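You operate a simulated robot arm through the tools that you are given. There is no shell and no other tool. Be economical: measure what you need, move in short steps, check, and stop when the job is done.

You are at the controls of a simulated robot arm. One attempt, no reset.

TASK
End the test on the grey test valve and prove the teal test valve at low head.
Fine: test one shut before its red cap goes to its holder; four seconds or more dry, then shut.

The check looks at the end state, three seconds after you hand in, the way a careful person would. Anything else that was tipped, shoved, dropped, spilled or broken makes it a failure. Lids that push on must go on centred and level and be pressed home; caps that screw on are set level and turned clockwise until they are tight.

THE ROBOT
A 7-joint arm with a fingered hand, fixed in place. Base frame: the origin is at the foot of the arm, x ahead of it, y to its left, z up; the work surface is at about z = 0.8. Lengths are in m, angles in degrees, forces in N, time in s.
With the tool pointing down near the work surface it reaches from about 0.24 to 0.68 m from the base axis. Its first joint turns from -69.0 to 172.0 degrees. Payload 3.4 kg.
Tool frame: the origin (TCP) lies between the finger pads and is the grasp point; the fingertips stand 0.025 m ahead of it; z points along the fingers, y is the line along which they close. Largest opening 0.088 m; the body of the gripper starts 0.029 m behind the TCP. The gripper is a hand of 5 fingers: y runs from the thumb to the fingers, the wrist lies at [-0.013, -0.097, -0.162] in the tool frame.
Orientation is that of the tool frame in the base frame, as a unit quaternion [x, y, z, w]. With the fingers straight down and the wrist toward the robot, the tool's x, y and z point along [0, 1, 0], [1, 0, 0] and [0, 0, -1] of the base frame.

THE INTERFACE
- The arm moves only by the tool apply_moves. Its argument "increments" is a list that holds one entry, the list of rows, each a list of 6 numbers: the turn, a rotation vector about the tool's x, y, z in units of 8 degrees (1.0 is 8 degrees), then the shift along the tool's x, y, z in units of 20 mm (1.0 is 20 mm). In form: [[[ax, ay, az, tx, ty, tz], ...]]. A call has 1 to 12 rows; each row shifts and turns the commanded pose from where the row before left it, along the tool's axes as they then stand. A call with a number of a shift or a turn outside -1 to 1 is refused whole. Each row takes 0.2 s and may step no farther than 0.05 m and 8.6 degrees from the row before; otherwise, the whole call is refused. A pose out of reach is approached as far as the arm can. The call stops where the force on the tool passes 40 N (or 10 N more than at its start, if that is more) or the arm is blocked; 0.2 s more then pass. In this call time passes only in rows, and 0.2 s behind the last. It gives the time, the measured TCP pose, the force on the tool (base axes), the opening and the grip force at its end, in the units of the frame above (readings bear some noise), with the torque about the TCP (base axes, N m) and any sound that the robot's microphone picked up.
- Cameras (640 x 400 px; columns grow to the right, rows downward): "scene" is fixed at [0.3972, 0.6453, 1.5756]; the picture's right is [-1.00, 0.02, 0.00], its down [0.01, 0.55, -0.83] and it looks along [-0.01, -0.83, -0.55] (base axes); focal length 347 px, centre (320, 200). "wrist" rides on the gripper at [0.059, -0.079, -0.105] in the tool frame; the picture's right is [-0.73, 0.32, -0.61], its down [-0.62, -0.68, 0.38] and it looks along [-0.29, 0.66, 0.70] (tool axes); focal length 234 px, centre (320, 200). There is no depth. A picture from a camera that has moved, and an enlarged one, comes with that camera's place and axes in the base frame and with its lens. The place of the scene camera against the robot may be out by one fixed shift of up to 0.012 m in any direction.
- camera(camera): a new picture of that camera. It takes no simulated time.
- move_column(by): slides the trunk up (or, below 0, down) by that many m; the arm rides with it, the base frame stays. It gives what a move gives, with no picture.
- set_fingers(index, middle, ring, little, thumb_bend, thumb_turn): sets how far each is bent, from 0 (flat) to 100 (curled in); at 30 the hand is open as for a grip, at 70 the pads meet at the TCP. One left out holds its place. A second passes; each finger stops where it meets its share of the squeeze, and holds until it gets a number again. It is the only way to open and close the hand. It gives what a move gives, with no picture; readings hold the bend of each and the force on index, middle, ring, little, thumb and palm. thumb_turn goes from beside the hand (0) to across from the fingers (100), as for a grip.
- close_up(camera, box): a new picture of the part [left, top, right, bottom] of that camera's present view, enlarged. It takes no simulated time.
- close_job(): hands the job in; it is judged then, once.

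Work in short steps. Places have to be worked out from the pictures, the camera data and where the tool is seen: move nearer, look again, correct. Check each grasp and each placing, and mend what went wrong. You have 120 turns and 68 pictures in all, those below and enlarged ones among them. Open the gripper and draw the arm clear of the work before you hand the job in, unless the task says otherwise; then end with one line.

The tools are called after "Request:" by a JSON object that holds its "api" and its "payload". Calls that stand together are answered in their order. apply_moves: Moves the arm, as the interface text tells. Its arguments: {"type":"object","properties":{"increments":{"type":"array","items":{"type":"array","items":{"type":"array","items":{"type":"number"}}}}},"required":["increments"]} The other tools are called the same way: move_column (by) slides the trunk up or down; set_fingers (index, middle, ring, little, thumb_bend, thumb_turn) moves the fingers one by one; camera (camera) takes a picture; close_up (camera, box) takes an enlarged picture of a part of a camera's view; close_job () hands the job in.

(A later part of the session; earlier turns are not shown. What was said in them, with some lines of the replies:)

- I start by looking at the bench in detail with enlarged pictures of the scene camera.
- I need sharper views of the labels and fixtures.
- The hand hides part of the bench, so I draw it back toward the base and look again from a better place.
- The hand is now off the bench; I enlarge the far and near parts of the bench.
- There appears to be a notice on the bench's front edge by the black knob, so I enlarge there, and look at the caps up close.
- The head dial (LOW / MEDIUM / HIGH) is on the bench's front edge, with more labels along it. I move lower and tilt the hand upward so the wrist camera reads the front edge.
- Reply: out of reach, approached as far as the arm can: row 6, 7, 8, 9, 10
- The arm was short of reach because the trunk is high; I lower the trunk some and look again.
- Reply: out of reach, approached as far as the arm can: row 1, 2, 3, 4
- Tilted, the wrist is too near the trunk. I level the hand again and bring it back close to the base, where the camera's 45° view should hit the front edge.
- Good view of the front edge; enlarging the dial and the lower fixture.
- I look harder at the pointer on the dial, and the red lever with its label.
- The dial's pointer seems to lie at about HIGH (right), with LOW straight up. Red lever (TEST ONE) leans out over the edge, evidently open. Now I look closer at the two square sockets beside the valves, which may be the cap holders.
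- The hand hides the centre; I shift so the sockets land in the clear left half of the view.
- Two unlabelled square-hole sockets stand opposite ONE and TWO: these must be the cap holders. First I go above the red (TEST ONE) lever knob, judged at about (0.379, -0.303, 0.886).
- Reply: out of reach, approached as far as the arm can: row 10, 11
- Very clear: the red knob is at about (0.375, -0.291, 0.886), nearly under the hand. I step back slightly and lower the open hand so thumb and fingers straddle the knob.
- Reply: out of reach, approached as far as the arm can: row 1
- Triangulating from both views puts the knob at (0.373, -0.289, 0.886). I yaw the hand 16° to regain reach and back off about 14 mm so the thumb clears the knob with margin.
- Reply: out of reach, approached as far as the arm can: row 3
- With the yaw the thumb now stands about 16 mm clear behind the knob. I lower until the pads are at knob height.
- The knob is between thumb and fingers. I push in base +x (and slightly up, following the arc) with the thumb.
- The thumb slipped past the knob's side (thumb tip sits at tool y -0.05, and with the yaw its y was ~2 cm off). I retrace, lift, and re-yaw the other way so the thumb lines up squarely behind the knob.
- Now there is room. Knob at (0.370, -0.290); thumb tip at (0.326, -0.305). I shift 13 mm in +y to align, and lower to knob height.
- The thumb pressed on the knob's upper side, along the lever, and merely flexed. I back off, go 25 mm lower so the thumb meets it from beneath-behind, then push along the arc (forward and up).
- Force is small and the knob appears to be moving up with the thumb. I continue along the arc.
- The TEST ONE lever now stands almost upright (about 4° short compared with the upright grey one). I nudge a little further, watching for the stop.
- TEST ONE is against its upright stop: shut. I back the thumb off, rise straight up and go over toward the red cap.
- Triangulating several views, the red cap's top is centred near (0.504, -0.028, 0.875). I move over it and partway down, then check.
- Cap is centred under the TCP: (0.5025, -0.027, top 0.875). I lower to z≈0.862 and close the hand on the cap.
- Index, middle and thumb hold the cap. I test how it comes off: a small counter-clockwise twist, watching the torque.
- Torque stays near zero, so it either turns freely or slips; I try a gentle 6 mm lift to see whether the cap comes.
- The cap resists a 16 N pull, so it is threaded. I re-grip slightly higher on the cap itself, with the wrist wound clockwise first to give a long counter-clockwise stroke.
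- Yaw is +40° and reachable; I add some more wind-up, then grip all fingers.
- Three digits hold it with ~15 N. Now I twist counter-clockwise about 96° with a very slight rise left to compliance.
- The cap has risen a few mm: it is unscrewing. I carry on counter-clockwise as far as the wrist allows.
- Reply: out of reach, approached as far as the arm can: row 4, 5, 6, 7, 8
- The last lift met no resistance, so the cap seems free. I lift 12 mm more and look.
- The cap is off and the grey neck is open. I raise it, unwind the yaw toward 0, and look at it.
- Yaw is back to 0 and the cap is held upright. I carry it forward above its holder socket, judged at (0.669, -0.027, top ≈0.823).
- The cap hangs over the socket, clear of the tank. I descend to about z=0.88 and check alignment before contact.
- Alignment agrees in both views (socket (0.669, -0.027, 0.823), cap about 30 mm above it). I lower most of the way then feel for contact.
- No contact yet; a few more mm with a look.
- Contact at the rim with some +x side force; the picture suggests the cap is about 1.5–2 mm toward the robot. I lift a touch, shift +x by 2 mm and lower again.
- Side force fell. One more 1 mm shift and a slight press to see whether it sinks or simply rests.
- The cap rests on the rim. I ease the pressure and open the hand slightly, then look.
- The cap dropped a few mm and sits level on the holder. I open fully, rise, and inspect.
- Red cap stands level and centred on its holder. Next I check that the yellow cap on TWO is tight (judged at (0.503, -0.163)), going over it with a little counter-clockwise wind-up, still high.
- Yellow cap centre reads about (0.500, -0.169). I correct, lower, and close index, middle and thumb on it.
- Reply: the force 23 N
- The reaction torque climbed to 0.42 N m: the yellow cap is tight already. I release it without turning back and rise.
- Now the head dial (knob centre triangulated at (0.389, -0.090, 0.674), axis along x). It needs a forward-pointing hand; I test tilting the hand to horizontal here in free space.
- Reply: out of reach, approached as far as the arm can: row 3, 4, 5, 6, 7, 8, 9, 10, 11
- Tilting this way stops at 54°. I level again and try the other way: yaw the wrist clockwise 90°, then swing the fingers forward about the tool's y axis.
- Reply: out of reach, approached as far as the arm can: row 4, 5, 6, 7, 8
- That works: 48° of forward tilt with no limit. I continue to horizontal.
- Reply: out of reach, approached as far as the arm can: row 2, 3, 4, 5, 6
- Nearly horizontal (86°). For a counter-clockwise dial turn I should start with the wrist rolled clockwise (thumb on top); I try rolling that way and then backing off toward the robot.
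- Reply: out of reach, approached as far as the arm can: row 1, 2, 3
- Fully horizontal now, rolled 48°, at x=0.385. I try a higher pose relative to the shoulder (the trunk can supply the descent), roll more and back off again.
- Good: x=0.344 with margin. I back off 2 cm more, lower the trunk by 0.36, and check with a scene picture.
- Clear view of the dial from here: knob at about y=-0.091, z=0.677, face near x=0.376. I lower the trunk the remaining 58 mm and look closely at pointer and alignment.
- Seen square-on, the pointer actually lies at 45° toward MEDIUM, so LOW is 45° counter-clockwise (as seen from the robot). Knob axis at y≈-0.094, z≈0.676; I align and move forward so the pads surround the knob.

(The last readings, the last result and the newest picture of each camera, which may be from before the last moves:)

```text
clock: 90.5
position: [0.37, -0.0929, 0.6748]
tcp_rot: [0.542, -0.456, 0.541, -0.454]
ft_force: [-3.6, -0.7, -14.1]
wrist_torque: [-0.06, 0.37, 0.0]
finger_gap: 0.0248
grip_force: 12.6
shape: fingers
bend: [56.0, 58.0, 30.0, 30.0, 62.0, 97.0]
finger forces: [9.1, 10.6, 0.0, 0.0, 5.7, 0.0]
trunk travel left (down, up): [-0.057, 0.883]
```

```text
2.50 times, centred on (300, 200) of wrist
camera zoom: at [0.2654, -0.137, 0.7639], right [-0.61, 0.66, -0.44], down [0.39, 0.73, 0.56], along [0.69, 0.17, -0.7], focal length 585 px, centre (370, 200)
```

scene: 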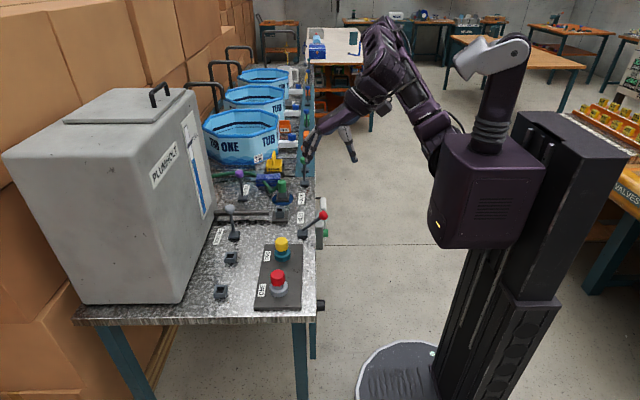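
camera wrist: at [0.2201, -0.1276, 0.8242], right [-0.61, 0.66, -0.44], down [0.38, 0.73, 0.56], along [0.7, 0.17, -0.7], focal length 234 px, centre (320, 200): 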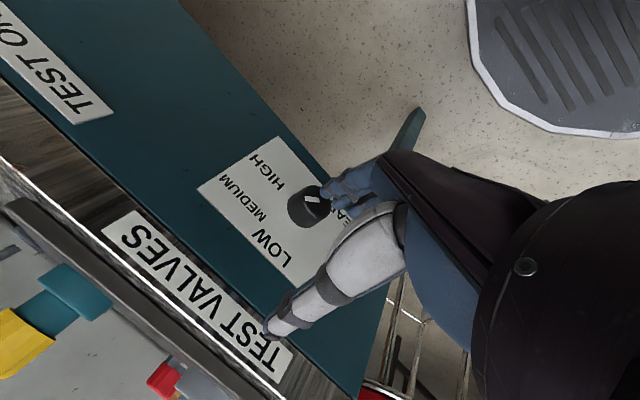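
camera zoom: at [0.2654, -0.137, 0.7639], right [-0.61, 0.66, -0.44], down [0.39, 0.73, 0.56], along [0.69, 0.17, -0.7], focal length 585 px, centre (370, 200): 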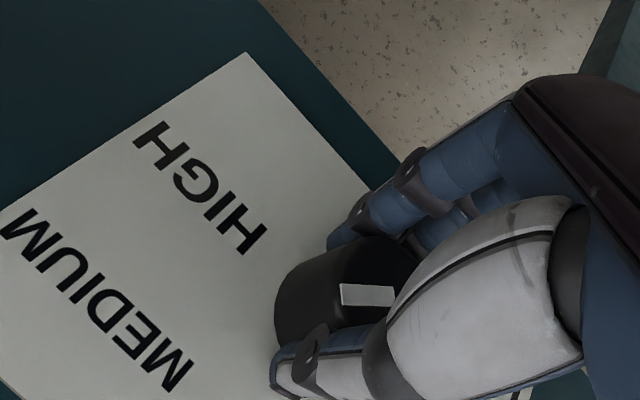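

The knob is gripped but the fingers press harder than the thumb; I ease down 2 mm, then rotate 45° counter-clockwise.

Request:
{"api": "apply_moves", "payload": {"increments": [[[0, 0, 0, 0, 0.12, 0], [0, 0, -1, 0, 0, 0], [0, 0, -1, 0, 0, 0], [0, 0, -1, 0, 0, 0], [0, 0, -1, 0, 0, 0], [0, 0, -1, 0, 0, 0], [0, 0, -0.7, 0, 0, 0]]]}}

Request:
{"api": "close_up", "payload": {"camera": "wrist", "box": [200, 120, 400, 280]}}

```text
clock: 91.7
position: [0.3733, -0.0929, 0.6685]
tcp_rot: [0.641, -0.294, 0.647, -0.289]
ft_force: [-28.8, -5.8, 2.5]
wrist_torque: [0.02, 0.08, -0.29]
finger_gap: 0.0246
grip_force: 20.3
shape: fingers
bend: [61.0, 63.0, 30.0, 30.0, 60.0, 93.0]
finger forces: [11.9, 13.5, 0.1, 0.1, 15.5, 0.1]
out of reach, approached as far as the arm can: row 5, 6
trunk travel left (down, up): [-0.057, 0.883]
stopped in row 6: the force on the tool passed its limit at 48 N (the readings are from after the stop); the commanded pose is now the measured one
```

```text
2.50 times, centred on (300, 200) of wrist
camera zoom: at [0.2686, -0.0842, 0.7662], right [-0.6, 0.34, -0.72], down [0.39, 0.91, 0.1], along [0.7, -0.22, -0.68], focal length 585 px, centre (370, 200)
```

zoom: 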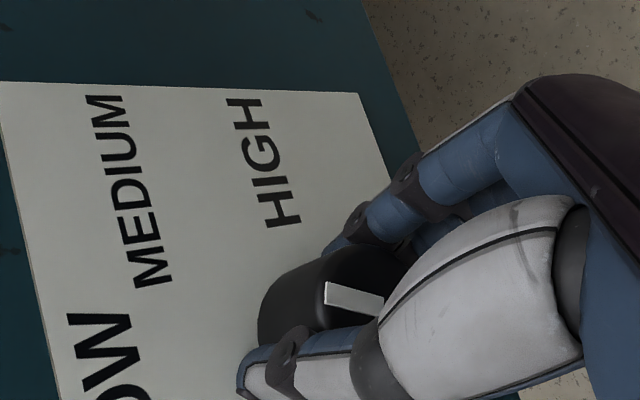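

The dial turned from 45° to about 20° from LOW before the wrist hit a limit. I release, back off 1 cm, re-roll, and re-grip for the rest.

Request:
{"api": "set_fingers", "payload": {"index": 35, "middle": 35, "thumb_bend": 35}}

Request:
{"api": "apply_moves", "payload": {"increments": [[[0, 0, 0, 0, 0, -0.5], [0, 0, 1, 0, 0, 0], [0, 0, 1, 0, 0, 0], [0, 0, 1, 0, 0, 0], [0, 0, 1, 0, 0, 0]]]}}

```text
clock: 91.9
position: [0.3741, -0.09, 0.6678]
tcp_rot: [0.64, -0.294, 0.648, -0.291]
ft_force: [-29.0, 1.3, 10.6]
wrist_torque: [-0.13, 0.18, -0.51]
finger_gap: 0.0491
grip_force: 15.1
shape: fingers
bend: [71.0, 38.0, 30.0, 30.0, 35.0, 97.0]
finger forces: [23.5, 6.9, 0.1, 0.0, 0.1, 0.0]
trunk travel left (down, up): [-0.057, 0.883]
stopped: the force on the tool passed its limit at 46 N (the readings are from after the stop); the commanded pose is now the measured one
```

```text
clock: 93.1
position: [0.375, -0.0911, 0.6671]
tcp_rot: [0.535, -0.46, 0.542, -0.456]
ft_force: [-32.5, -7.1, 5.3]
wrist_torque: [-0.33, 0.81, -0.58]
finger_gap: 0.054
grip_force: 16.0
shape: fingers
bend: [72.0, 33.0, 30.0, 30.0, 35.0, 97.0]
finger forces: [26.9, 5.3, 0.1, 0.0, 0.0, 0.0]
out of reach, approached as far as the arm can: row 1
trunk travel left (down, up): [-0.057, 0.883]
```

The index finger is pressed against the panel. With the roll restored I back straight off.

Request:
{"api": "apply_moves", "payload": {"increments": [[[0, 0, 0, 0, 0, -0.4], [0, 0, 0, 0, 0, -0.4]]]}}

Request:
{"api": "set_fingers", "payload": {"index": 30, "middle": 30, "thumb_bend": 30}}

Request:
{"api": "camera", "payload": {"camera": "wrist"}}

```text
clock: 93.7
position: [0.3614, -0.0912, 0.6655]
tcp_rot: [0.536, -0.46, 0.541, -0.456]
ft_force: [-0.4, -0.6, 0.3]
wrist_torque: [-0.03, -0.01, -0.04]
finger_gap: 0.0739
grip_force: 0.1
shape: fingers
bend: [35.0, 35.0, 30.0, 30.0, 35.0, 97.0]
finger forces: [0.0, 0.0, 0.1, 0.1, 0.0, 0.0]
trunk travel left (down, up): [-0.057, 0.883]
```

```text
clock: 94.7
position: [0.363, -0.0908, 0.6658]
tcp_rot: [0.536, -0.461, 0.541, -0.455]
ft_force: [-0.3, -0.1, 0.1]
wrist_torque: [-0.04, 0.03, -0.03]
finger_gap: 0.0845
grip_force: 0.0
shape: fingers
bend: [30.0, 30.0, 30.0, 30.0, 30.0, 97.0]
finger forces: [0.0, 0.0, 0.0, 0.0, 0.0, 0.1]
trunk travel left (down, up): [-0.057, 0.883]
```

```text
8 pictures are left
camera wrist: at [0.2567, -0.1359, 0.7536], right [-0.6, 0.67, -0.44], down [0.39, 0.72, 0.57], along [0.7, 0.17, -0.69], focal length 234 px, centre (320, 200)
```

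wrist: 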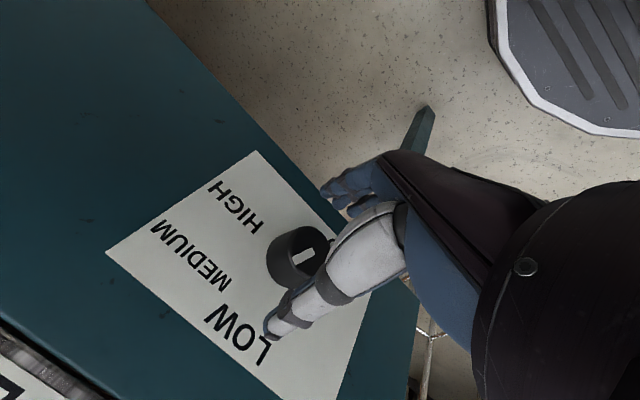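

Pointer is now about 17° short of LOW. I re-centre (8 mm up), go forward 5 mm only, grip, and turn another ~20° within reach.

Request:
{"api": "apply_moves", "payload": {"increments": [[[0, 0, 0, 0.05, -0.4, 0], [0, 0, 0, 0, 0, 0.25]]]}}

Request:
{"api": "set_fingers", "payload": {"index": 65, "middle": 65, "thumb_bend": 70}}

Request:
{"api": "apply_moves", "payload": {"increments": [[[0, 0, -0.8, 0, 0, 0], [0, 0, -0.8, 0, 0, 0], [0, 0, -0.8, 0, 0, 0]]]}}

```text
clock: 95.3
position: [0.3678, -0.0902, 0.6734]
tcp_rot: [0.536, -0.46, 0.541, -0.455]
ft_force: [0.7, -0.2, -0.4]
wrist_torque: [0.0, -0.03, -0.01]
finger_gap: 0.0844
grip_force: 0.0
shape: fingers
bend: [30.0, 30.0, 30.0, 30.0, 30.0, 97.0]
finger forces: [0.0, 0.0, 0.0, 0.0, 0.1, 0.0]
trunk travel left (down, up): [-0.057, 0.883]
```

```text
clock: 96.3
position: [0.3683, -0.0914, 0.6737]
tcp_rot: [0.537, -0.46, 0.54, -0.456]
ft_force: [-1.8, 0.2, -4.5]
wrist_torque: [-0.02, 0.17, -0.01]
finger_gap: 0.0263
grip_force: 9.1
shape: fingers
bend: [56.0, 58.0, 30.0, 30.0, 60.0, 97.0]
finger forces: [6.1, 5.6, 0.1, 0.1, 6.3, 0.0]
trunk travel left (down, up): [-0.057, 0.883]
```

```text
clock: 97.1
position: [0.3677, -0.0898, 0.6735]
tcp_rot: [0.607, -0.363, 0.609, -0.359]
ft_force: [-1.0, 1.5, -5.2]
wrist_torque: [0.04, 0.12, 0.02]
finger_gap: 0.0263
grip_force: 8.4
shape: fingers
bend: [56.0, 59.0, 30.0, 30.0, 61.0, 97.0]
finger forces: [5.3, 5.4, 0.0, 0.1, 6.5, 0.1]
trunk travel left (down, up): [-0.057, 0.883]
```

Clean turn of 19° with little torque. I release, back off and read the dial.

Request:
{"api": "set_fingers", "payload": {"index": 30, "middle": 30, "thumb_bend": 30}}

Request:
{"api": "apply_moves", "payload": {"increments": [[[0, 0, 0, 0, 0, -0.5], [0, 0, 0.8, 0, 0, -0.5], [0, 0, 0.8, 0, 0, -0.5], [0, 0, 0.8, 0, 0, -0.5]]]}}

Request:
{"api": "close_up", "payload": {"camera": "wrist", "box": [180, 140, 400, 300]}}

```text
clock: 98.1
position: [0.3666, -0.0899, 0.6751]
tcp_rot: [0.606, -0.364, 0.609, -0.359]
ft_force: [-0.8, 0.0, 0.2]
wrist_torque: [-0.01, -0.02, 0.01]
finger_gap: 0.0842
grip_force: 0.1
shape: fingers
bend: [30.0, 30.0, 30.0, 30.0, 30.0, 97.0]
finger forces: [0.0, 0.0, 0.1, 0.0, 0.0, 0.0]
trunk travel left (down, up): [-0.057, 0.883]
```

```text
clock: 99.1
position: [0.327, -0.0899, 0.6735]
tcp_rot: [0.537, -0.461, 0.541, -0.456]
ft_force: [-0.1, -0.4, 0.1]
wrist_torque: [-0.02, 0.01, -0.01]
finger_gap: 0.0843
grip_force: 0.1
shape: fingers
bend: [30.0, 30.0, 30.0, 30.0, 30.0, 97.0]
finger forces: [0.0, 0.1, 0.0, 0.1, 0.0, 0.0]
trunk travel left (down, up): [-0.057, 0.883]
```

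```text
2.50 times, centred on (290, 220) of wrist
camera zoom: at [0.2216, -0.1354, 0.7615], right [-0.6, 0.67, -0.43], down [0.39, 0.72, 0.57], along [0.7, 0.17, -0.69], focal length 585 px, centre (395, 150)
```

zoom: 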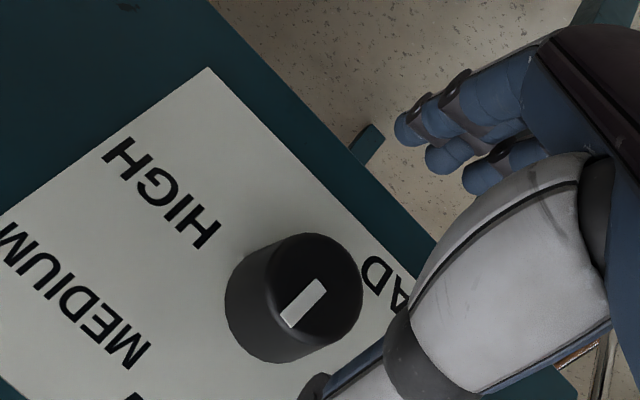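

Pointer now about 6° from dead LOW. One more small turn (10° commanded, since a little slips) to set it squarely.

Request:
{"api": "apply_moves", "payload": {"increments": [[[0, 0, 0, 0, 0, 0.68], [0, 0, 0, 0, 0, 0.68], [0, 0, 0, 0, 0, 0.68]]]}}

Request:
{"api": "set_fingers", "payload": {"index": 65, "middle": 65, "thumb_bend": 70}}

Request:
{"api": "apply_moves", "payload": {"increments": [[[0, 0, -0.6, 0, 0, 0], [0, 0, -0.6, 0, 0, 0]]]}}

Request:
{"api": "set_fingers", "payload": {"index": 30, "middle": 30, "thumb_bend": 30}}

Request:
{"api": "apply_moves", "payload": {"increments": [[[0, 0, 0, 0, 0, -0.5], [0, 0, 0.6, 0, 0, -0.7], [0, 0, 0.6, 0, 0, -0.8]]]}}

Request:
{"api": "close_up", "payload": {"camera": "wrist", "box": [180, 140, 400, 300]}}

```text
clock: 99.9
position: [0.3679, -0.0904, 0.6729]
tcp_rot: [0.537, -0.46, 0.541, -0.456]
ft_force: [0.0, -0.3, -1.0]
wrist_torque: [0.01, 0.01, 0.03]
finger_gap: 0.0842
grip_force: 0.0
shape: fingers
bend: [30.0, 30.0, 30.0, 30.0, 30.0, 97.0]
finger forces: [0.1, 0.0, 0.0, 0.0, 0.0, 0.1]
trunk travel left (down, up): [-0.057, 0.883]
```

```text
clock: 100.9
position: [0.3688, -0.0905, 0.6715]
tcp_rot: [0.537, -0.461, 0.54, -0.456]
ft_force: [0.3, -0.5, -4.5]
wrist_torque: [-0.02, 0.14, 0.01]
finger_gap: 0.0267
grip_force: 8.8
shape: fingers
bend: [56.0, 58.0, 30.0, 30.0, 60.0, 97.0]
finger forces: [5.6, 5.6, 0.0, 0.1, 6.7, 0.0]
trunk travel left (down, up): [-0.057, 0.883]
```

```text
clock: 101.5
position: [0.3696, -0.0901, 0.6731]
tcp_rot: [0.574, -0.414, 0.577, -0.408]
ft_force: [-0.3, 2.8, -5.8]
wrist_torque: [0.01, 0.14, 0.06]
finger_gap: 0.0262
grip_force: 9.0
shape: fingers
bend: [56.0, 58.0, 30.0, 30.0, 61.0, 97.0]
finger forces: [4.9, 6.0, 0.1, 0.0, 6.9, 0.0]
trunk travel left (down, up): [-0.057, 0.883]
```

```text
clock: 102.5
position: [0.3669, -0.0906, 0.6731]
tcp_rot: [0.573, -0.414, 0.577, -0.409]
ft_force: [0.1, 0.3, 0.1]
wrist_torque: [0.01, -0.03, 0.01]
finger_gap: 0.0843
grip_force: 0.0
shape: fingers
bend: [30.0, 30.0, 30.0, 30.0, 30.0, 97.0]
finger forces: [0.0, 0.1, 0.0, 0.1, 0.0, 0.0]
trunk travel left (down, up): [-0.057, 0.883]
```

```text
clock: 103.3
position: [0.3271, -0.0911, 0.6734]
tcp_rot: [0.536, -0.461, 0.541, -0.456]
ft_force: [0.2, 0.6, -0.2]
wrist_torque: [-0.01, 0.03, 0.01]
finger_gap: 0.0847
grip_force: 0.1
shape: fingers
bend: [30.0, 30.0, 30.0, 30.0, 30.0, 97.0]
finger forces: [0.0, 0.0, 0.0, 0.0, 0.0, 0.0]
trunk travel left (down, up): [-0.057, 0.883]
```

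```text
2.50 times, centred on (290, 220) of wrist
camera zoom: at [0.222, -0.1353, 0.7614], right [-0.6, 0.67, -0.44], down [0.39, 0.72, 0.57], along [0.7, 0.17, -0.69], focal length 585 px, centre (395, 150)
```

zoom: 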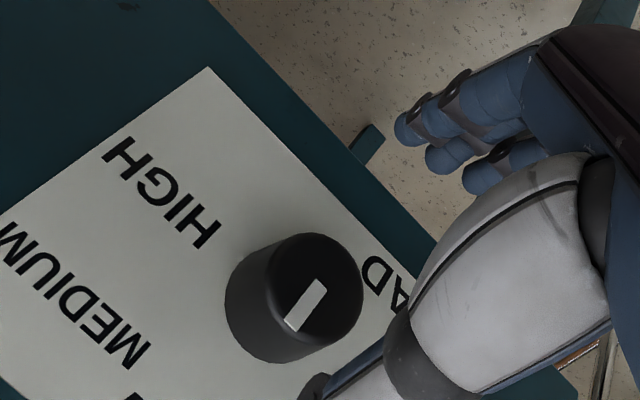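

The pointer is on LOW. I raise the trunk, then unwind the hand step by step back to fingers-down.

Request:
{"api": "move_column", "payload": {"by": 0.418}}

Request:
{"api": "apply_moves", "payload": {"increments": [[[0, 0, 0, 0, 0, 1], [0, 0, 0, 0, 0, 1], [0, 0, 0, 0, 0, 1], [0, 0, 0, 0, 0, 1], [0, 0, -1, 0, 0, 0.3], [0, 0, -1, 0, 0, 0.3], [0, 0, -1, 0, 0, 0.3], [0, 0, -1, 0, 0, 0], [0, 0, -1, 0, 0, 0], [0, 0, -1, 0, 0, 0], [0, 0, -1, 0, 0, 0], [0, 0, -1, 0, 0, 0]]]}}

Request:
{"api": "apply_moves", "payload": {"increments": [[[0, 0, -1, 0, 0, 0], [0, 0, -1, 0, 0, 0], [0, -1, 0, 0, 0, 0], [0, -1, 0, 0, 0, 0], [0, -1, 0, 0, 0, 0], [0, -1, 0, 0, 0, 0], [0, -1, 0, 0, 0, 0], [0, -1, 0, 0, 0, 0], [0, -1, 0, 0, 0, 0], [0, -1, 0, 0, 0, 0], [0, -1, 0, 0, 0, 0]]]}}

```text
refused: 0.418 is not a number from -0.4 to 0.4
```

```text
clock: 104.2
position: [0.3791, -0.091, 0.6724]
tcp_rot: [0.539, -0.459, 0.54, -0.455]
ft_force: [-36.2, -0.9, 4.5]
wrist_torque: [0.03, 1.49, -0.03]
finger_gap: 0.0859
grip_force: 18.7
shape: fingers
bend: [30.0, 30.0, 30.0, 30.0, 30.0, 97.0]
finger forces: [2.0, 30.5, 0.1, 0.1, 4.1, 0.0]
trunk travel left (down, up): [-0.057, 0.883]
stopped in row 4: the force on the tool passed its limit at 58 N (the readings are from after the stop); the commanded pose is now the measured one
```

```text
clock: 105.0
position: [0.3782, -0.0922, 0.6743]
tcp_rot: [0.643, -0.351, 0.548, -0.404]
ft_force: [-35.1, -6.0, 1.4]
wrist_torque: [0.58, 0.08, -0.14]
finger_gap: 0.0886
grip_force: 18.0
shape: fingers
bend: [30.0, 30.0, 30.0, 30.0, 28.0, 92.0]
finger forces: [3.8, 14.9, 0.1, 0.0, 16.9, 0.0]
trunk travel left (down, up): [-0.057, 0.883]
stopped in row 4: the force on the tool passed its limit at 48 N (the readings are from after the stop); the commanded pose is now the measured one
```

The trunk call was refused and the following moves pushed the hand onto the dial panel — my mistake for chaining. I back straight off now.

Request:
{"api": "apply_moves", "payload": {"increments": [[[0, 0, 0, 0, 0, -0.5], [0, 0, 0, 0, 0, -0.5], [0, 1, 0, 0, 0, -0.5], [0, 0.8, 1, 0, 0, -0.5], [0, 0, 1, 0, 0, -0.5]]]}}

```text
refused: row 4 steps farther than a row can; nothing moved
```

Request:
{"api": "apply_moves", "payload": {"increments": [[[0, 0, 0, 0, 0, -0.5], [0, 0, 0, 0, 0, -0.5], [0, 1, 0, 0, 0, -0.5], [0, 0.8, 0, 0, 0, -0.5], [0, 0, 1, 0, 0, -0.5], [0, 0, 1, 0, 0, 0]]]}}

Request:
{"api": "close_up", "payload": {"camera": "wrist", "box": [180, 140, 400, 300]}}

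```text
clock: 106.5
position: [0.3466, -0.0901, 0.6613]
tcp_rot: [0.508, -0.475, 0.568, -0.439]
ft_force: [0.2, 0.5, 0.0]
wrist_torque: [0.0, 0.01, 0.02]
finger_gap: 0.0854
grip_force: 0.1
shape: fingers
bend: [30.0, 30.0, 30.0, 30.0, 30.0, 97.0]
finger forces: [0.0, 0.0, 0.0, 0.0, 0.0, 0.1]
out of reach, approached as far as the arm can: row 4
trunk travel left (down, up): [-0.057, 0.883]
```

```text
2.50 times, centred on (290, 220) of wrist
camera zoom: at [0.235, -0.1256, 0.7469], right [-0.53, 0.72, -0.46], down [0.43, 0.69, 0.58], along [0.73, 0.11, -0.67], focal length 585 px, centre (395, 150)
```

zoom: 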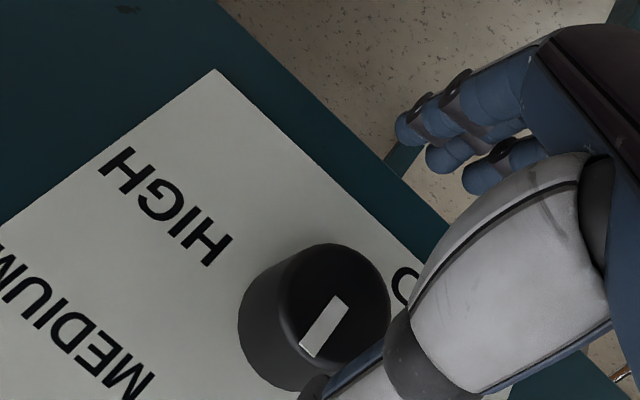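

The dial still points straight at LOW and nothing was harmed. I back off further, then raise the trunk by 0.4.

Request:
{"api": "apply_moves", "payload": {"increments": [[[0, 0, 0, 0, 0, -0.5], [0, 0, 0, 0, 0, -0.5]]]}}

Request:
{"api": "move_column", "payload": {"by": 0.4}}

```text
clock: 107.0
position: [0.3265, -0.0867, 0.6614]
tcp_rot: [0.51, -0.475, 0.568, -0.438]
ft_force: [-0.1, 1.2, 0.1]
wrist_torque: [0.0, 0.0, 0.02]
finger_gap: 0.0853
grip_force: 0.1
shape: fingers
bend: [30.0, 30.0, 30.0, 30.0, 30.0, 97.0]
finger forces: [0.1, 0.0, 0.0, 0.0, 0.1, 0.1]
trunk travel left (down, up): [-0.057, 0.883]
```

```text
clock: 110.9
position: [0.3254, -0.0868, 1.0622]
tcp_rot: [0.51, -0.475, 0.568, -0.438]
ft_force: [-0.2, 0.1, 0.7]
wrist_torque: [-0.03, -0.03, 0.02]
finger_gap: 0.0852
grip_force: 0.2
shape: fingers
bend: [30.0, 30.0, 30.0, 30.0, 30.0, 97.0]
finger forces: [0.0, 0.0, 0.0, 0.0, 0.1, 0.1]
trunk travel left (down, up): [-0.457, 0.483]
```

Up at z=1.06, clear of everything. Now forward and unroll.

Request:
{"api": "apply_moves", "payload": {"increments": [[[0, 0, 0, 0, 0, 1], [0, 0, 0, 0, 0, 1], [0, 0, 0, 0, 0, 1], [0, 0, 0, 0, 0, 1], [0, 0, 0, 0, 0, 1], [0, 0, -1, 0, 0, 0], [0, 0, -1, 0, 0, 0], [0, 0, -1, 0, 0, 0], [0, 0, -1, 0, 0, 0], [0, 0, -1, 0, 0, 0], [0, 0, -1, 0, 0, 0], [0, 0, -1, 0, 0, 0]]]}}

Request:
{"api": "apply_moves", "payload": {"increments": [[[0, 0, -1, 0, 0, 0], [0, 0, -1, 0, 0, 0], [0, 0, -1, 0, 0, 0], [0, -1, 0, 0, 0, 0], [0, -1, 0, 0, 0, 0], [0, -1, 0, 0, 0, 0], [0, -1, 0, 0, 0, 0], [0, -1, 0, 0, 0, 0], [0, -1, 0, 0, 0, 0], [0, -1, 0, 0, 0, 0]]]}}

```text
clock: 113.5
position: [0.4256, -0.0953, 1.0651]
tcp_rot: [0.674, -0.179, 0.707, -0.119]
ft_force: [-0.5, 0.6, -0.3]
wrist_torque: [0.0, -0.03, 0.0]
finger_gap: 0.0851
grip_force: 0.1
shape: fingers
bend: [30.0, 30.0, 30.0, 30.0, 30.0, 97.0]
finger forces: [0.1, 0.0, 0.1, 0.1, 0.0, 0.0]
trunk travel left (down, up): [-0.457, 0.483]
```

```text
clock: 115.7
position: [0.4332, -0.0973, 1.06]
tcp_rot: [0.951, -0.046, 0.305, 0.009]
ft_force: [-0.2, 0.2, -0.3]
wrist_torque: [0.02, 0.03, 0.02]
finger_gap: 0.0852
grip_force: 0.2
shape: fingers
bend: [30.0, 30.0, 30.0, 30.0, 30.0, 97.0]
finger forces: [0.0, 0.1, 0.0, 0.1, 0.0, 0.1]
out of reach, approached as far as the arm can: row 2, 3
trunk travel left (down, up): [-0.457, 0.483]
```

Tilt 35° remains; I finish leveling and start unyawing.

Request:
{"api": "apply_moves", "payload": {"increments": [[[0, -1, 0, 0, 0, 0], [0, -1, 0, 0, 0, 0], [0, -1, 0, 0, 0, 0], [0, -1, 0, 0, 0, 0], [0, -0.45, 0, 0, 0, 0], [0, 0, -1, 0, 0, 0], [0, 0, -1, 0, 0, 0], [0, 0, -1, 0, 0, 0], [0, 0, -1, 0, 0, 0], [0, 0, -1, 0, 0, 0], [0, 0, -1, 0, 0, 0], [0, 0, -1, 0, 0, 0]]]}}

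Request:
{"api": "apply_moves", "payload": {"increments": [[[0, 0, -1, 0, 0, 0], [0, 0, -1, 0, 0, 0], [0, 0, -1, 0, 0, 0], [0, 0, -1, 0, 0, 0], [0, 0, -0.9, 0, 0, 0]]]}}

```text
clock: 118.3
position: [0.3776, -0.0847, 0.9551]
tcp_rot: [0.904, 0.428, 0.003, -0.005]
ft_force: [1.2, 0.1, 0.5]
wrist_torque: [-0.01, -0.03, -0.02]
finger_gap: 0.0852
grip_force: 0.1
shape: fingers
bend: [30.0, 30.0, 30.0, 30.0, 30.0, 97.0]
finger forces: [0.1, 0.0, 0.0, 0.1, 0.1, 0.0]
out of reach, approached as far as the arm can: row 2, 3, 4, 5
trunk travel left (down, up): [-0.457, 0.483]
```

```text
clock: 119.5
position: [0.3795, -0.0858, 0.9561]
tcp_rot: [0.707, 0.707, 0.005, -0.003]
ft_force: [-0.1, 0.2, -0.6]
wrist_torque: [-0.02, 0.02, 0.02]
finger_gap: 0.0852
grip_force: 0.0
shape: fingers
bend: [30.0, 30.0, 30.0, 30.0, 30.0, 97.0]
finger forces: [0.1, 0.0, 0.0, 0.0, 0.1, 0.0]
trunk travel left (down, up): [-0.457, 0.483]
```

Hand is down, yaw 0. The grey TEST TWO knob triangulates to (0.683, -0.285, 0.914) — a far reach, so I approach with the hand yawed 16° toward it and then tilted forward.

Request:
{"api": "apply_moves", "payload": {"increments": [[[0, 0, 1, 0, 0, -0.9], [0, 0, 1, 0, 0, -0.9], [0, 0, 0, 0, 0, -0.9], [0, 0, 0, -0.45, 1, 0], [0, 0, 0, -0.45, 1, 0], [0, 0, 0, -0.45, 1, 0], [0, 0, 0, -0.45, 1, 0], [0, 0, 0, -0.45, 1, 0], [0, 0, 0, -0.45, 1, 0], [0, 0, 0, -0.45, 1, 0], [0, 0, 0, -0.45, 1, 0], [0, 0, 0, -0.45, 1, 0]]]}}

Request:
{"api": "apply_moves", "payload": {"increments": [[[0, 0, 0, -0.45, 1, 0], [0, 0, 0, -0.45, 0.8, 0], [-1, 0, 0, 0, 0, 0], [-1, 0, 0, 0, 0, 0], [-1, 0, 0, 0, 0, 0], [-1, 0, 0, 0, 0, 0]]]}}

```text
clock: 122.1
position: [0.5281, -0.2137, 1.0075]
tcp_rot: [0.799, 0.601, 0.003, -0.004]
ft_force: [0.2, 0.5, -0.4]
wrist_torque: [-0.02, -0.01, -0.01]
finger_gap: 0.0851
grip_force: 0.1
shape: fingers
bend: [30.0, 30.0, 30.0, 30.0, 30.0, 97.0]
finger forces: [0.0, 0.0, 0.1, 0.0, 0.0, 0.0]
trunk travel left (down, up): [-0.457, 0.483]
```

```text
clock: 123.5
position: [0.5576, -0.2416, 1.0094]
tcp_rot: [0.77, 0.576, 0.17, 0.217]
ft_force: [0.8, 0.8, -0.1]
wrist_torque: [0.05, 0.02, 0.01]
finger_gap: 0.085
grip_force: 0.0
shape: fingers
bend: [30.0, 30.0, 30.0, 30.0, 30.0, 97.0]
finger forces: [0.0, 0.0, 0.0, 0.0, 0.0, 0.1]
trunk travel left (down, up): [-0.457, 0.483]
```

I move to a pre-position about 8 cm up-and-back along the finger direction from the grey knob, and look.

Request:
{"api": "apply_moves", "payload": {"increments": [[[0, 0, 0, -0.1, 0.775, 0.89], [0, 0, 0, -0.1, 0.775, 0.89], [0, 0, 0, -0.1, 0.775, 0.89], [0, 0, 0, -0.1, 0.775, 0.89]]]}}

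Request:
{"api": "camera", "payload": {"camera": "wrist"}}

```text
clock: 124.5
position: [0.6432, -0.273, 0.9809]
tcp_rot: [0.77, 0.576, 0.168, 0.217]
ft_force: [-0.2, -0.3, 0.9]
wrist_torque: [0.0, 0.0, 0.02]
finger_gap: 0.0853
grip_force: 0.1
shape: fingers
bend: [30.0, 30.0, 30.0, 30.0, 30.0, 97.0]
finger forces: [0.0, 0.1, 0.1, 0.1, 0.0, 0.1]
trunk travel left (down, up): [-0.457, 0.483]
```

```text
4 pictures are left
camera wrist: at [0.542, -0.1837, 1.0292], right [-0.25, -0.69, 0.68], down [-0.53, -0.49, -0.69], along [0.81, -0.53, -0.25], focal length 234 px, centre (320, 200)
```

wrist: 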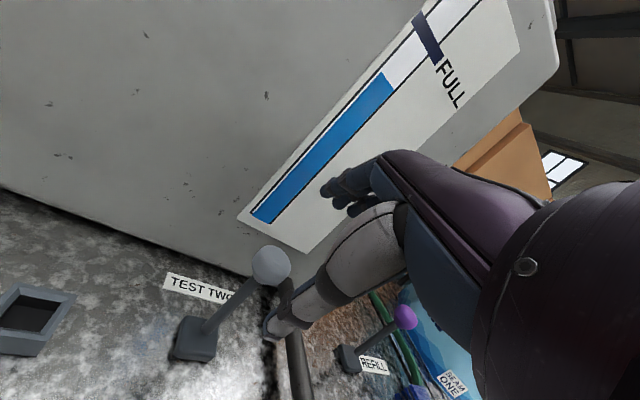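

Knob confirmed at (0.683, -0.286, 0.914). I curl the fingers slightly as a hook (also to keep away from the tank wall) and advance along the finger direction.

Request:
{"api": "set_fingers", "payload": {"index": 42, "middle": 42, "ring": 42, "little": 42}}

Request:
{"api": "apply_moves", "payload": {"increments": [[[0, 0, 0, -0.03, -0.1, 0.8], [0, 0, 0, -0.03, -0.1, 0.8], [0, 0, 0, -0.03, 0, 0.8]]]}}

Request:
{"api": "apply_moves", "payload": {"increments": [[[0, 0, 0, 0, 0, 0.7], [0, 0, 0, 0, 0, 0.7], [0, 0, 0, 0, 0, 0.7]]]}}

```text
clock: 125.5
position: [0.6419, -0.2726, 0.9814]
tcp_rot: [0.769, 0.577, 0.17, 0.216]
ft_force: [0.3, 0.6, 0.6]
wrist_torque: [-0.03, 0.02, 0.01]
finger_gap: 0.0725
grip_force: 0.0
shape: fingers
bend: [42.0, 42.0, 42.0, 42.0, 30.0, 97.0]
finger forces: [0.0, 0.0, 0.1, 0.0, 0.0, 0.0]
trunk travel left (down, up): [-0.457, 0.483]
```

```text
clock: 126.3
position: [0.6631, -0.2798, 0.9375]
tcp_rot: [0.77, 0.576, 0.168, 0.217]
ft_force: [0.7, 0.0, 0.5]
wrist_torque: [-0.03, -0.01, 0.01]
finger_gap: 0.0726
grip_force: 0.1
shape: fingers
bend: [42.0, 42.0, 42.0, 42.0, 30.0, 97.0]
finger forces: [0.0, 0.1, 0.0, 0.1, 0.0, 0.0]
trunk travel left (down, up): [-0.457, 0.483]
```

```text
clock: 127.1
position: [0.6849, -0.2857, 0.9028]
tcp_rot: [0.769, 0.576, 0.169, 0.217]
ft_force: [0.4, 0.2, 0.2]
wrist_torque: [0.02, 0.01, 0.02]
finger_gap: 0.0722
grip_force: 0.0
shape: fingers
bend: [42.0, 42.0, 42.0, 42.0, 30.0, 97.0]
finger forces: [0.1, 0.0, 0.1, 0.0, 0.1, 0.0]
trunk travel left (down, up): [-0.457, 0.483]
```

The hand straddles the knob without touching. I pull toward the robot (−x) to open TEST TWO, watching force.

Request:
{"api": "apply_moves", "payload": {"increments": [[[0, 0, 0, -0.25, -0.73, -0.46], [0, 0, 0, -0.25, -0.73, -0.46], [0, 0, 0, -0.25, -0.8, -0.35]]]}}

```text
clock: 127.9
position: [0.6305, -0.2859, 0.8988]
tcp_rot: [0.769, 0.577, 0.17, 0.217]
ft_force: [0.8, -0.3, 0.0]
wrist_torque: [0.01, -0.03, -0.02]
finger_gap: 0.0728
grip_force: 0.1
shape: fingers
bend: [42.0, 42.0, 42.0, 42.0, 30.0, 97.0]
finger forces: [0.4, 0.0, 0.0, 0.0, 0.0, 0.1]
trunk travel left (down, up): [-0.457, 0.483]
```

Light contact on the index (0.4 N) — like the red lever's easy motion. Continue to the end of travel.

Request:
{"api": "apply_moves", "payload": {"increments": [[[0, 0, 0, -0.25, -0.95, -0.1], [0, 0, 0, -0.25, -0.95, -0.1]]]}}

Request:
{"api": "close_up", "payload": {"camera": "scene", "box": [190, 180, 330, 310]}}

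```text
clock: 128.5
position: [0.5931, -0.2873, 0.8834]
tcp_rot: [0.769, 0.576, 0.169, 0.218]
ft_force: [0.1, -0.2, 0.2]
wrist_torque: [0.0, 0.02, -0.01]
finger_gap: 0.073
grip_force: 0.4
shape: fingers
bend: [42.0, 42.0, 42.0, 42.0, 30.0, 97.0]
finger forces: [0.3, 0.1, 0.0, 0.1, 0.1, 0.1]
trunk travel left (down, up): [-0.457, 0.483]
```

```text
3.08 times, centred on (260, 245) of scene
camera zoom: at [0.3972, 0.6453, 1.5756], right [-1.0, 0.02, 0.0], down [0.01, 0.55, -0.83], along [-0.01, -0.83, -0.55], focal length 1067 px, centre (505, 62)
```

zoom: 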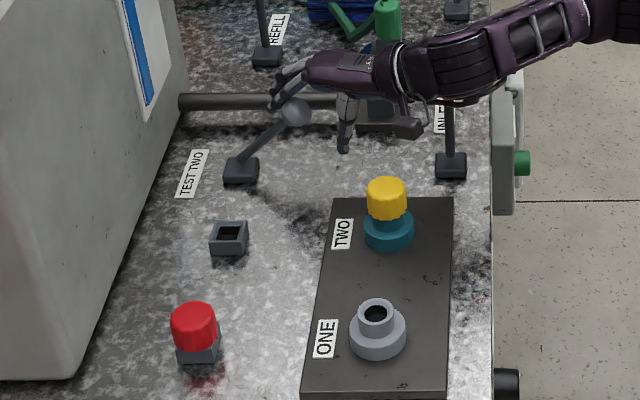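

TEST TWO is open, tilted as far as the red one had been. No water shows at the teal valve. A tiny further pull to be at the stop, then I wait.

Request:
{"api": "apply_moves", "payload": {"increments": [[[0, 0, 0, -0.1, -0.35, 0], [0, 0, 0, 0, 0, 0], [0, 0, 0, 0, 0, 0], [0, 0, 0, 0, 0, 0], [0, 0, 0, 0, 0, 0], [0, 0, 0, 0, 0, 0], [0, 0, 0, 0, 0, 0], [0, 0, 0, 0, 0, 0], [0, 0, 0, 0, 0, 0], [0, 0, 0, 0, 0, 0], [0, 0, 0, 0, 0, 0], [0, 0, 0, 0, 0, 0]]]}}

Request:
{"api": "apply_moves", "payload": {"increments": [[[0, 0, 0, 0, 0, 0], [0, 0, 0, 0, 0, 0], [0, 0, 0, 0, 0, 0], [0, 0, 0, 0, 0, 0], [0, 0, 0, 0, 0, 0], [0, 0, 0, 0, 0, 0], [0, 0, 0, 0, 0, 0], [0, 0, 0, 0, 0, 0], [0, 0, 0, 0, 0, 0], [0, 0, 0, 0, 0, 0], [0, 0, 0, 0, 0, 0], [0, 0, 0, 0, 0, 0]]]}}

Request:
{"api": "close_up", "payload": {"camera": "scene", "box": [190, 180, 330, 310]}}

```text
clock: 131.1
position: [0.5884, -0.2868, 0.881]
tcp_rot: [0.769, 0.576, 0.169, 0.218]
ft_force: [0.9, -0.5, 0.9]
wrist_torque: [0.0, 0.0, -0.02]
finger_gap: 0.0746
grip_force: 1.0
shape: fingers
bend: [40.0, 42.0, 42.0, 42.0, 30.0, 97.0]
finger forces: [2.1, 0.0, 0.1, 0.1, 0.1, 0.0]
trunk travel left (down, up): [-0.457, 0.483]
```

```text
clock: 133.7
position: [0.5888, -0.2858, 0.8788]
tcp_rot: [0.769, 0.577, 0.169, 0.218]
ft_force: [1.3, 0.5, 1.7]
wrist_torque: [-0.03, -0.03, 0.01]
finger_gap: 0.0747
grip_force: 1.3
shape: fingers
bend: [40.0, 42.0, 42.0, 42.0, 30.0, 97.0]
finger forces: [2.1, 0.0, 0.1, 0.0, 0.1, 0.0]
trunk travel left (down, up): [-0.457, 0.483]
```

```text
3.08 times, centred on (260, 245) of scene
camera zoom: at [0.3972, 0.6453, 1.5756], right [-1.0, 0.02, 0.0], down [0.01, 0.55, -0.83], along [-0.01, -0.83, -0.55], focal length 1067 px, centre (505, 62)
```

zoom: 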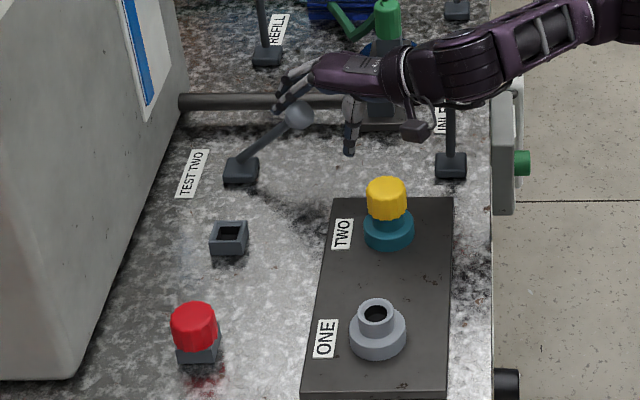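

Over five seconds open and everything dry. To shut, I close the thumb behind the knob and carry it back along its arc.

Request:
{"api": "set_fingers", "payload": {"thumb_bend": 65}}

Request:
{"api": "apply_moves", "payload": {"increments": [[[0, 0, 0, 0.2, 0.85, 0.05], [0, 0, 0, 0.23, 0.8, 0.2], [0, 0, 0, 0.25, 0.75, 0.35]]]}}

```text
clock: 134.7
position: [0.5874, -0.2853, 0.8801]
tcp_rot: [0.769, 0.577, 0.169, 0.217]
ft_force: [2.2, 0.3, 1.9]
wrist_torque: [0.04, -0.02, -0.02]
finger_gap: 0.0368
grip_force: 1.0
shape: fingers
bend: [40.0, 42.0, 42.0, 42.0, 65.0, 97.0]
finger forces: [2.0, 0.1, 0.0, 0.0, 0.1, 0.0]
trunk travel left (down, up): [-0.457, 0.483]
```

```text
clock: 135.5
position: [0.638, -0.2876, 0.8945]
tcp_rot: [0.769, 0.577, 0.169, 0.216]
ft_force: [-0.5, 0.1, -0.8]
wrist_torque: [0.02, 0.02, -0.01]
finger_gap: 0.0359
grip_force: 0.7
shape: fingers
bend: [42.0, 42.0, 42.0, 42.0, 64.0, 97.0]
finger forces: [0.0, 0.0, 0.0, 0.1, 1.1, 0.1]
trunk travel left (down, up): [-0.457, 0.483]
```

The thumb is carrying the knob (1.1 N). Continue until the upright stop is felt.

Request:
{"api": "apply_moves", "payload": {"increments": [[[0, 0, 0, 0.2, 0.6, 0.3], [0, 0, 0, 0.15, 0.43, 0.26]]]}}

```text
clock: 136.1
position: [0.6622, -0.2858, 0.8975]
tcp_rot: [0.769, 0.576, 0.17, 0.218]
ft_force: [-2.2, 0.6, 1.1]
wrist_torque: [0.03, 0.08, 0.01]
finger_gap: 0.0369
grip_force: 1.8
shape: fingers
bend: [42.0, 42.0, 42.0, 42.0, 63.0, 98.0]
finger forces: [0.7, 0.0, 0.0, 0.0, 2.9, 0.1]
trunk travel left (down, up): [-0.457, 0.483]
```

Request:
{"api": "apply_moves", "payload": {"increments": [[[0, 0, 0, 0.14, 0.41, 0.25], [0, 0, 0, 0.1, 0.28, 0.18]]]}}

```text
clock: 136.7
position: [0.6765, -0.2856, 0.8991]
tcp_rot: [0.769, 0.576, 0.171, 0.218]
ft_force: [-10.0, 3.4, 7.2]
wrist_torque: [0.08, 0.35, 0.04]
finger_gap: 0.0427
grip_force: 6.9
shape: fingers
bend: [41.0, 42.0, 42.0, 42.0, 61.0, 98.0]
finger forces: [1.1, 0.1, 0.0, 0.0, 11.0, 0.0]
trunk travel left (down, up): [-0.457, 0.483]
```

The force rises to 10 N as at the red lever's stop. I check the lever in the scene view.

Request:
{"api": "close_up", "payload": {"camera": "scene", "box": [200, 185, 300, 255]}}

```text
5.71 times, centred on (250, 220) of scene
camera zoom: at [0.3972, 0.6453, 1.5756], right [-1.0, 0.02, 0.0], down [0.01, 0.55, -0.83], along [-0.01, -0.83, -0.55], focal length 1982 px, centre (720, 86)
```

zoom: 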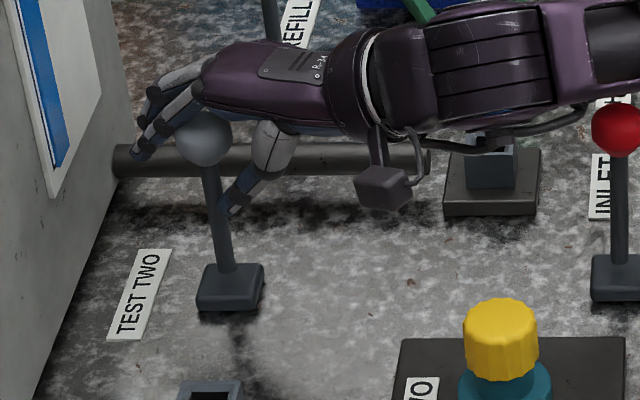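

TEST TWO is exactly upright. I open the hand fully, re-centre the straddle so neither side touches, and withdraw up along the finger axis.

Request:
{"api": "set_fingers", "payload": {"thumb_bend": 30}}

Request:
{"api": "apply_moves", "payload": {"increments": [[[0, 0, 0, 0.1, 0.4, 0]]]}}

Request:
{"api": "apply_moves", "payload": {"increments": [[[0, 0, 0, 0, 0, -0.7], [0, 0, 0, 0, 0, -0.7], [0, 0, 0, 0, 0, -0.8], [0, 0, 0, 0, 0, -0.8], [0, 0, 0, 0, 0, -0.9], [0, 0, 0, 0, -0.3, -0.9], [0, 0, 0, 0, -0.3, -0.9]]]}}

```text
clock: 137.7
position: [0.6788, -0.2862, 0.8969]
tcp_rot: [0.77, 0.576, 0.169, 0.217]
ft_force: [0.2, 0.5, 0.4]
wrist_torque: [0.03, -0.02, -0.03]
finger_gap: 0.0723
grip_force: 0.1
shape: fingers
bend: [42.0, 42.0, 42.0, 42.0, 30.0, 97.0]
finger forces: [0.5, 0.0, 0.0, 0.1, 0.0, 0.0]
trunk travel left (down, up): [-0.457, 0.483]
```

```text
clock: 138.1
position: [0.6854, -0.2855, 0.9003]
tcp_rot: [0.769, 0.577, 0.17, 0.216]
ft_force: [0.4, 0.4, 0.2]
wrist_torque: [0.0, 0.01, -0.03]
finger_gap: 0.0719
grip_force: 0.1
shape: fingers
bend: [42.0, 42.0, 42.0, 42.0, 30.0, 97.0]
finger forces: [0.0, 0.1, 0.0, 0.1, 0.1, 0.0]
trunk travel left (down, up): [-0.457, 0.483]
```

```text
clock: 139.7
position: [0.6172, -0.2674, 0.992]
tcp_rot: [0.769, 0.577, 0.17, 0.216]
ft_force: [0.1, -0.3, 0.0]
wrist_torque: [0.01, 0.01, 0.01]
finger_gap: 0.0719
grip_force: 0.0
shape: fingers
bend: [42.0, 42.0, 42.0, 42.0, 30.0, 97.0]
finger forces: [0.0, 0.0, 0.0, 0.0, 0.0, 0.0]
trunk travel left (down, up): [-0.457, 0.483]
```

Clear of the lever. I open the fingers, raise the trunk, draw back, then take a final look.

Request:
{"api": "set_fingers", "payload": {"index": 30, "middle": 30, "ring": 30, "little": 30}}

Request:
{"api": "move_column", "payload": {"by": 0.2}}

Request:
{"api": "apply_moves", "payload": {"increments": [[[0, 0, 0, 0, -0.8, -0.5], [0, 0, 0, 0, -0.8, -0.5], [0, 0, 0, 0, -0.8, -0.5], [0, 0, 0, 0, -0.8, -0.5], [0, 0, 0, 0, -0.8, -0.5], [0, 0, 0, 0, -0.8, -0.5]]]}}

Request:
{"api": "close_up", "payload": {"camera": "scene", "box": [190, 180, 350, 310]}}

```text
clock: 140.7
position: [0.619, -0.2682, 0.9911]
tcp_rot: [0.769, 0.577, 0.168, 0.217]
ft_force: [0.8, -0.4, 0.1]
wrist_torque: [0.0, 0.03, 0.0]
finger_gap: 0.0846
grip_force: 0.0
shape: fingers
bend: [30.0, 30.0, 30.0, 30.0, 30.0, 97.0]
finger forces: [0.1, 0.1, 0.1, 0.1, 0.1, 0.0]
trunk travel left (down, up): [-0.457, 0.483]
```

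```text
clock: 142.8
position: [0.6176, -0.2671, 1.1912]
tcp_rot: [0.769, 0.576, 0.17, 0.217]
ft_force: [0.4, -0.9, 0.1]
wrist_torque: [0.0, 0.02, 0.0]
finger_gap: 0.0841
grip_force: 0.2
shape: fingers
bend: [30.0, 30.0, 30.0, 30.0, 30.0, 97.0]
finger forces: [0.1, 0.1, 0.0, 0.0, 0.1, 0.1]
trunk travel left (down, up): [-0.657, 0.283]
```

```text
clock: 144.2
position: [0.5072, -0.2363, 1.192]
tcp_rot: [0.769, 0.576, 0.17, 0.217]
ft_force: [-1.1, 0.3, -0.3]
wrist_torque: [-0.02, -0.05, 0.03]
finger_gap: 0.0845
grip_force: 0.0
shape: fingers
bend: [30.0, 30.0, 30.0, 30.0, 30.0, 97.0]
finger forces: [0.0, 0.0, 0.0, 0.0, 0.0, 0.0]
trunk travel left (down, up): [-0.657, 0.283]
```

```text
3.08 times, centred on (270, 245) of scene
camera zoom: at [0.3972, 0.6453, 1.5756], right [-1.0, 0.02, 0.0], down [0.01, 0.55, -0.83], along [-0.01, -0.83, -0.55], focal length 1067 px, centre (474, 62)
```

zoom: 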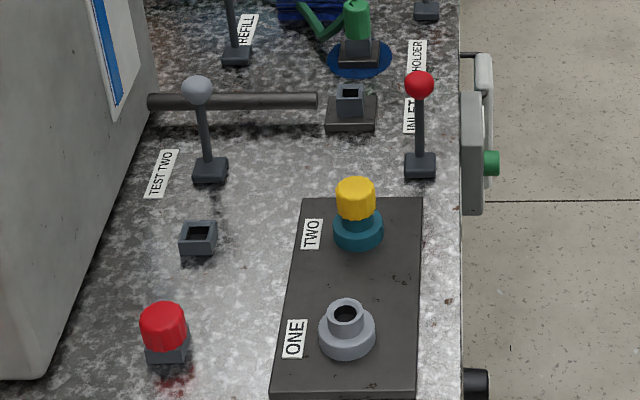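

Both test levers stand upright and the red cap is level on its holder. The yellow cap is still tight on the teal valve, the bench is dry, and the dial was at LOW when last seen. The arm is clear, so I hand in.

Request:
{"api": "close_job", "payload": {}}

```text
The job is handed in.
```

I shut test one and put its red cap on its holder. The head dial is on LOW. I held test two open on the teal valve for over five seconds, saw no leak, and shut it. While withdrawing from the dial, the hand pressed against its panel once; I saw no harm, and the dial still read LOW afterwards.
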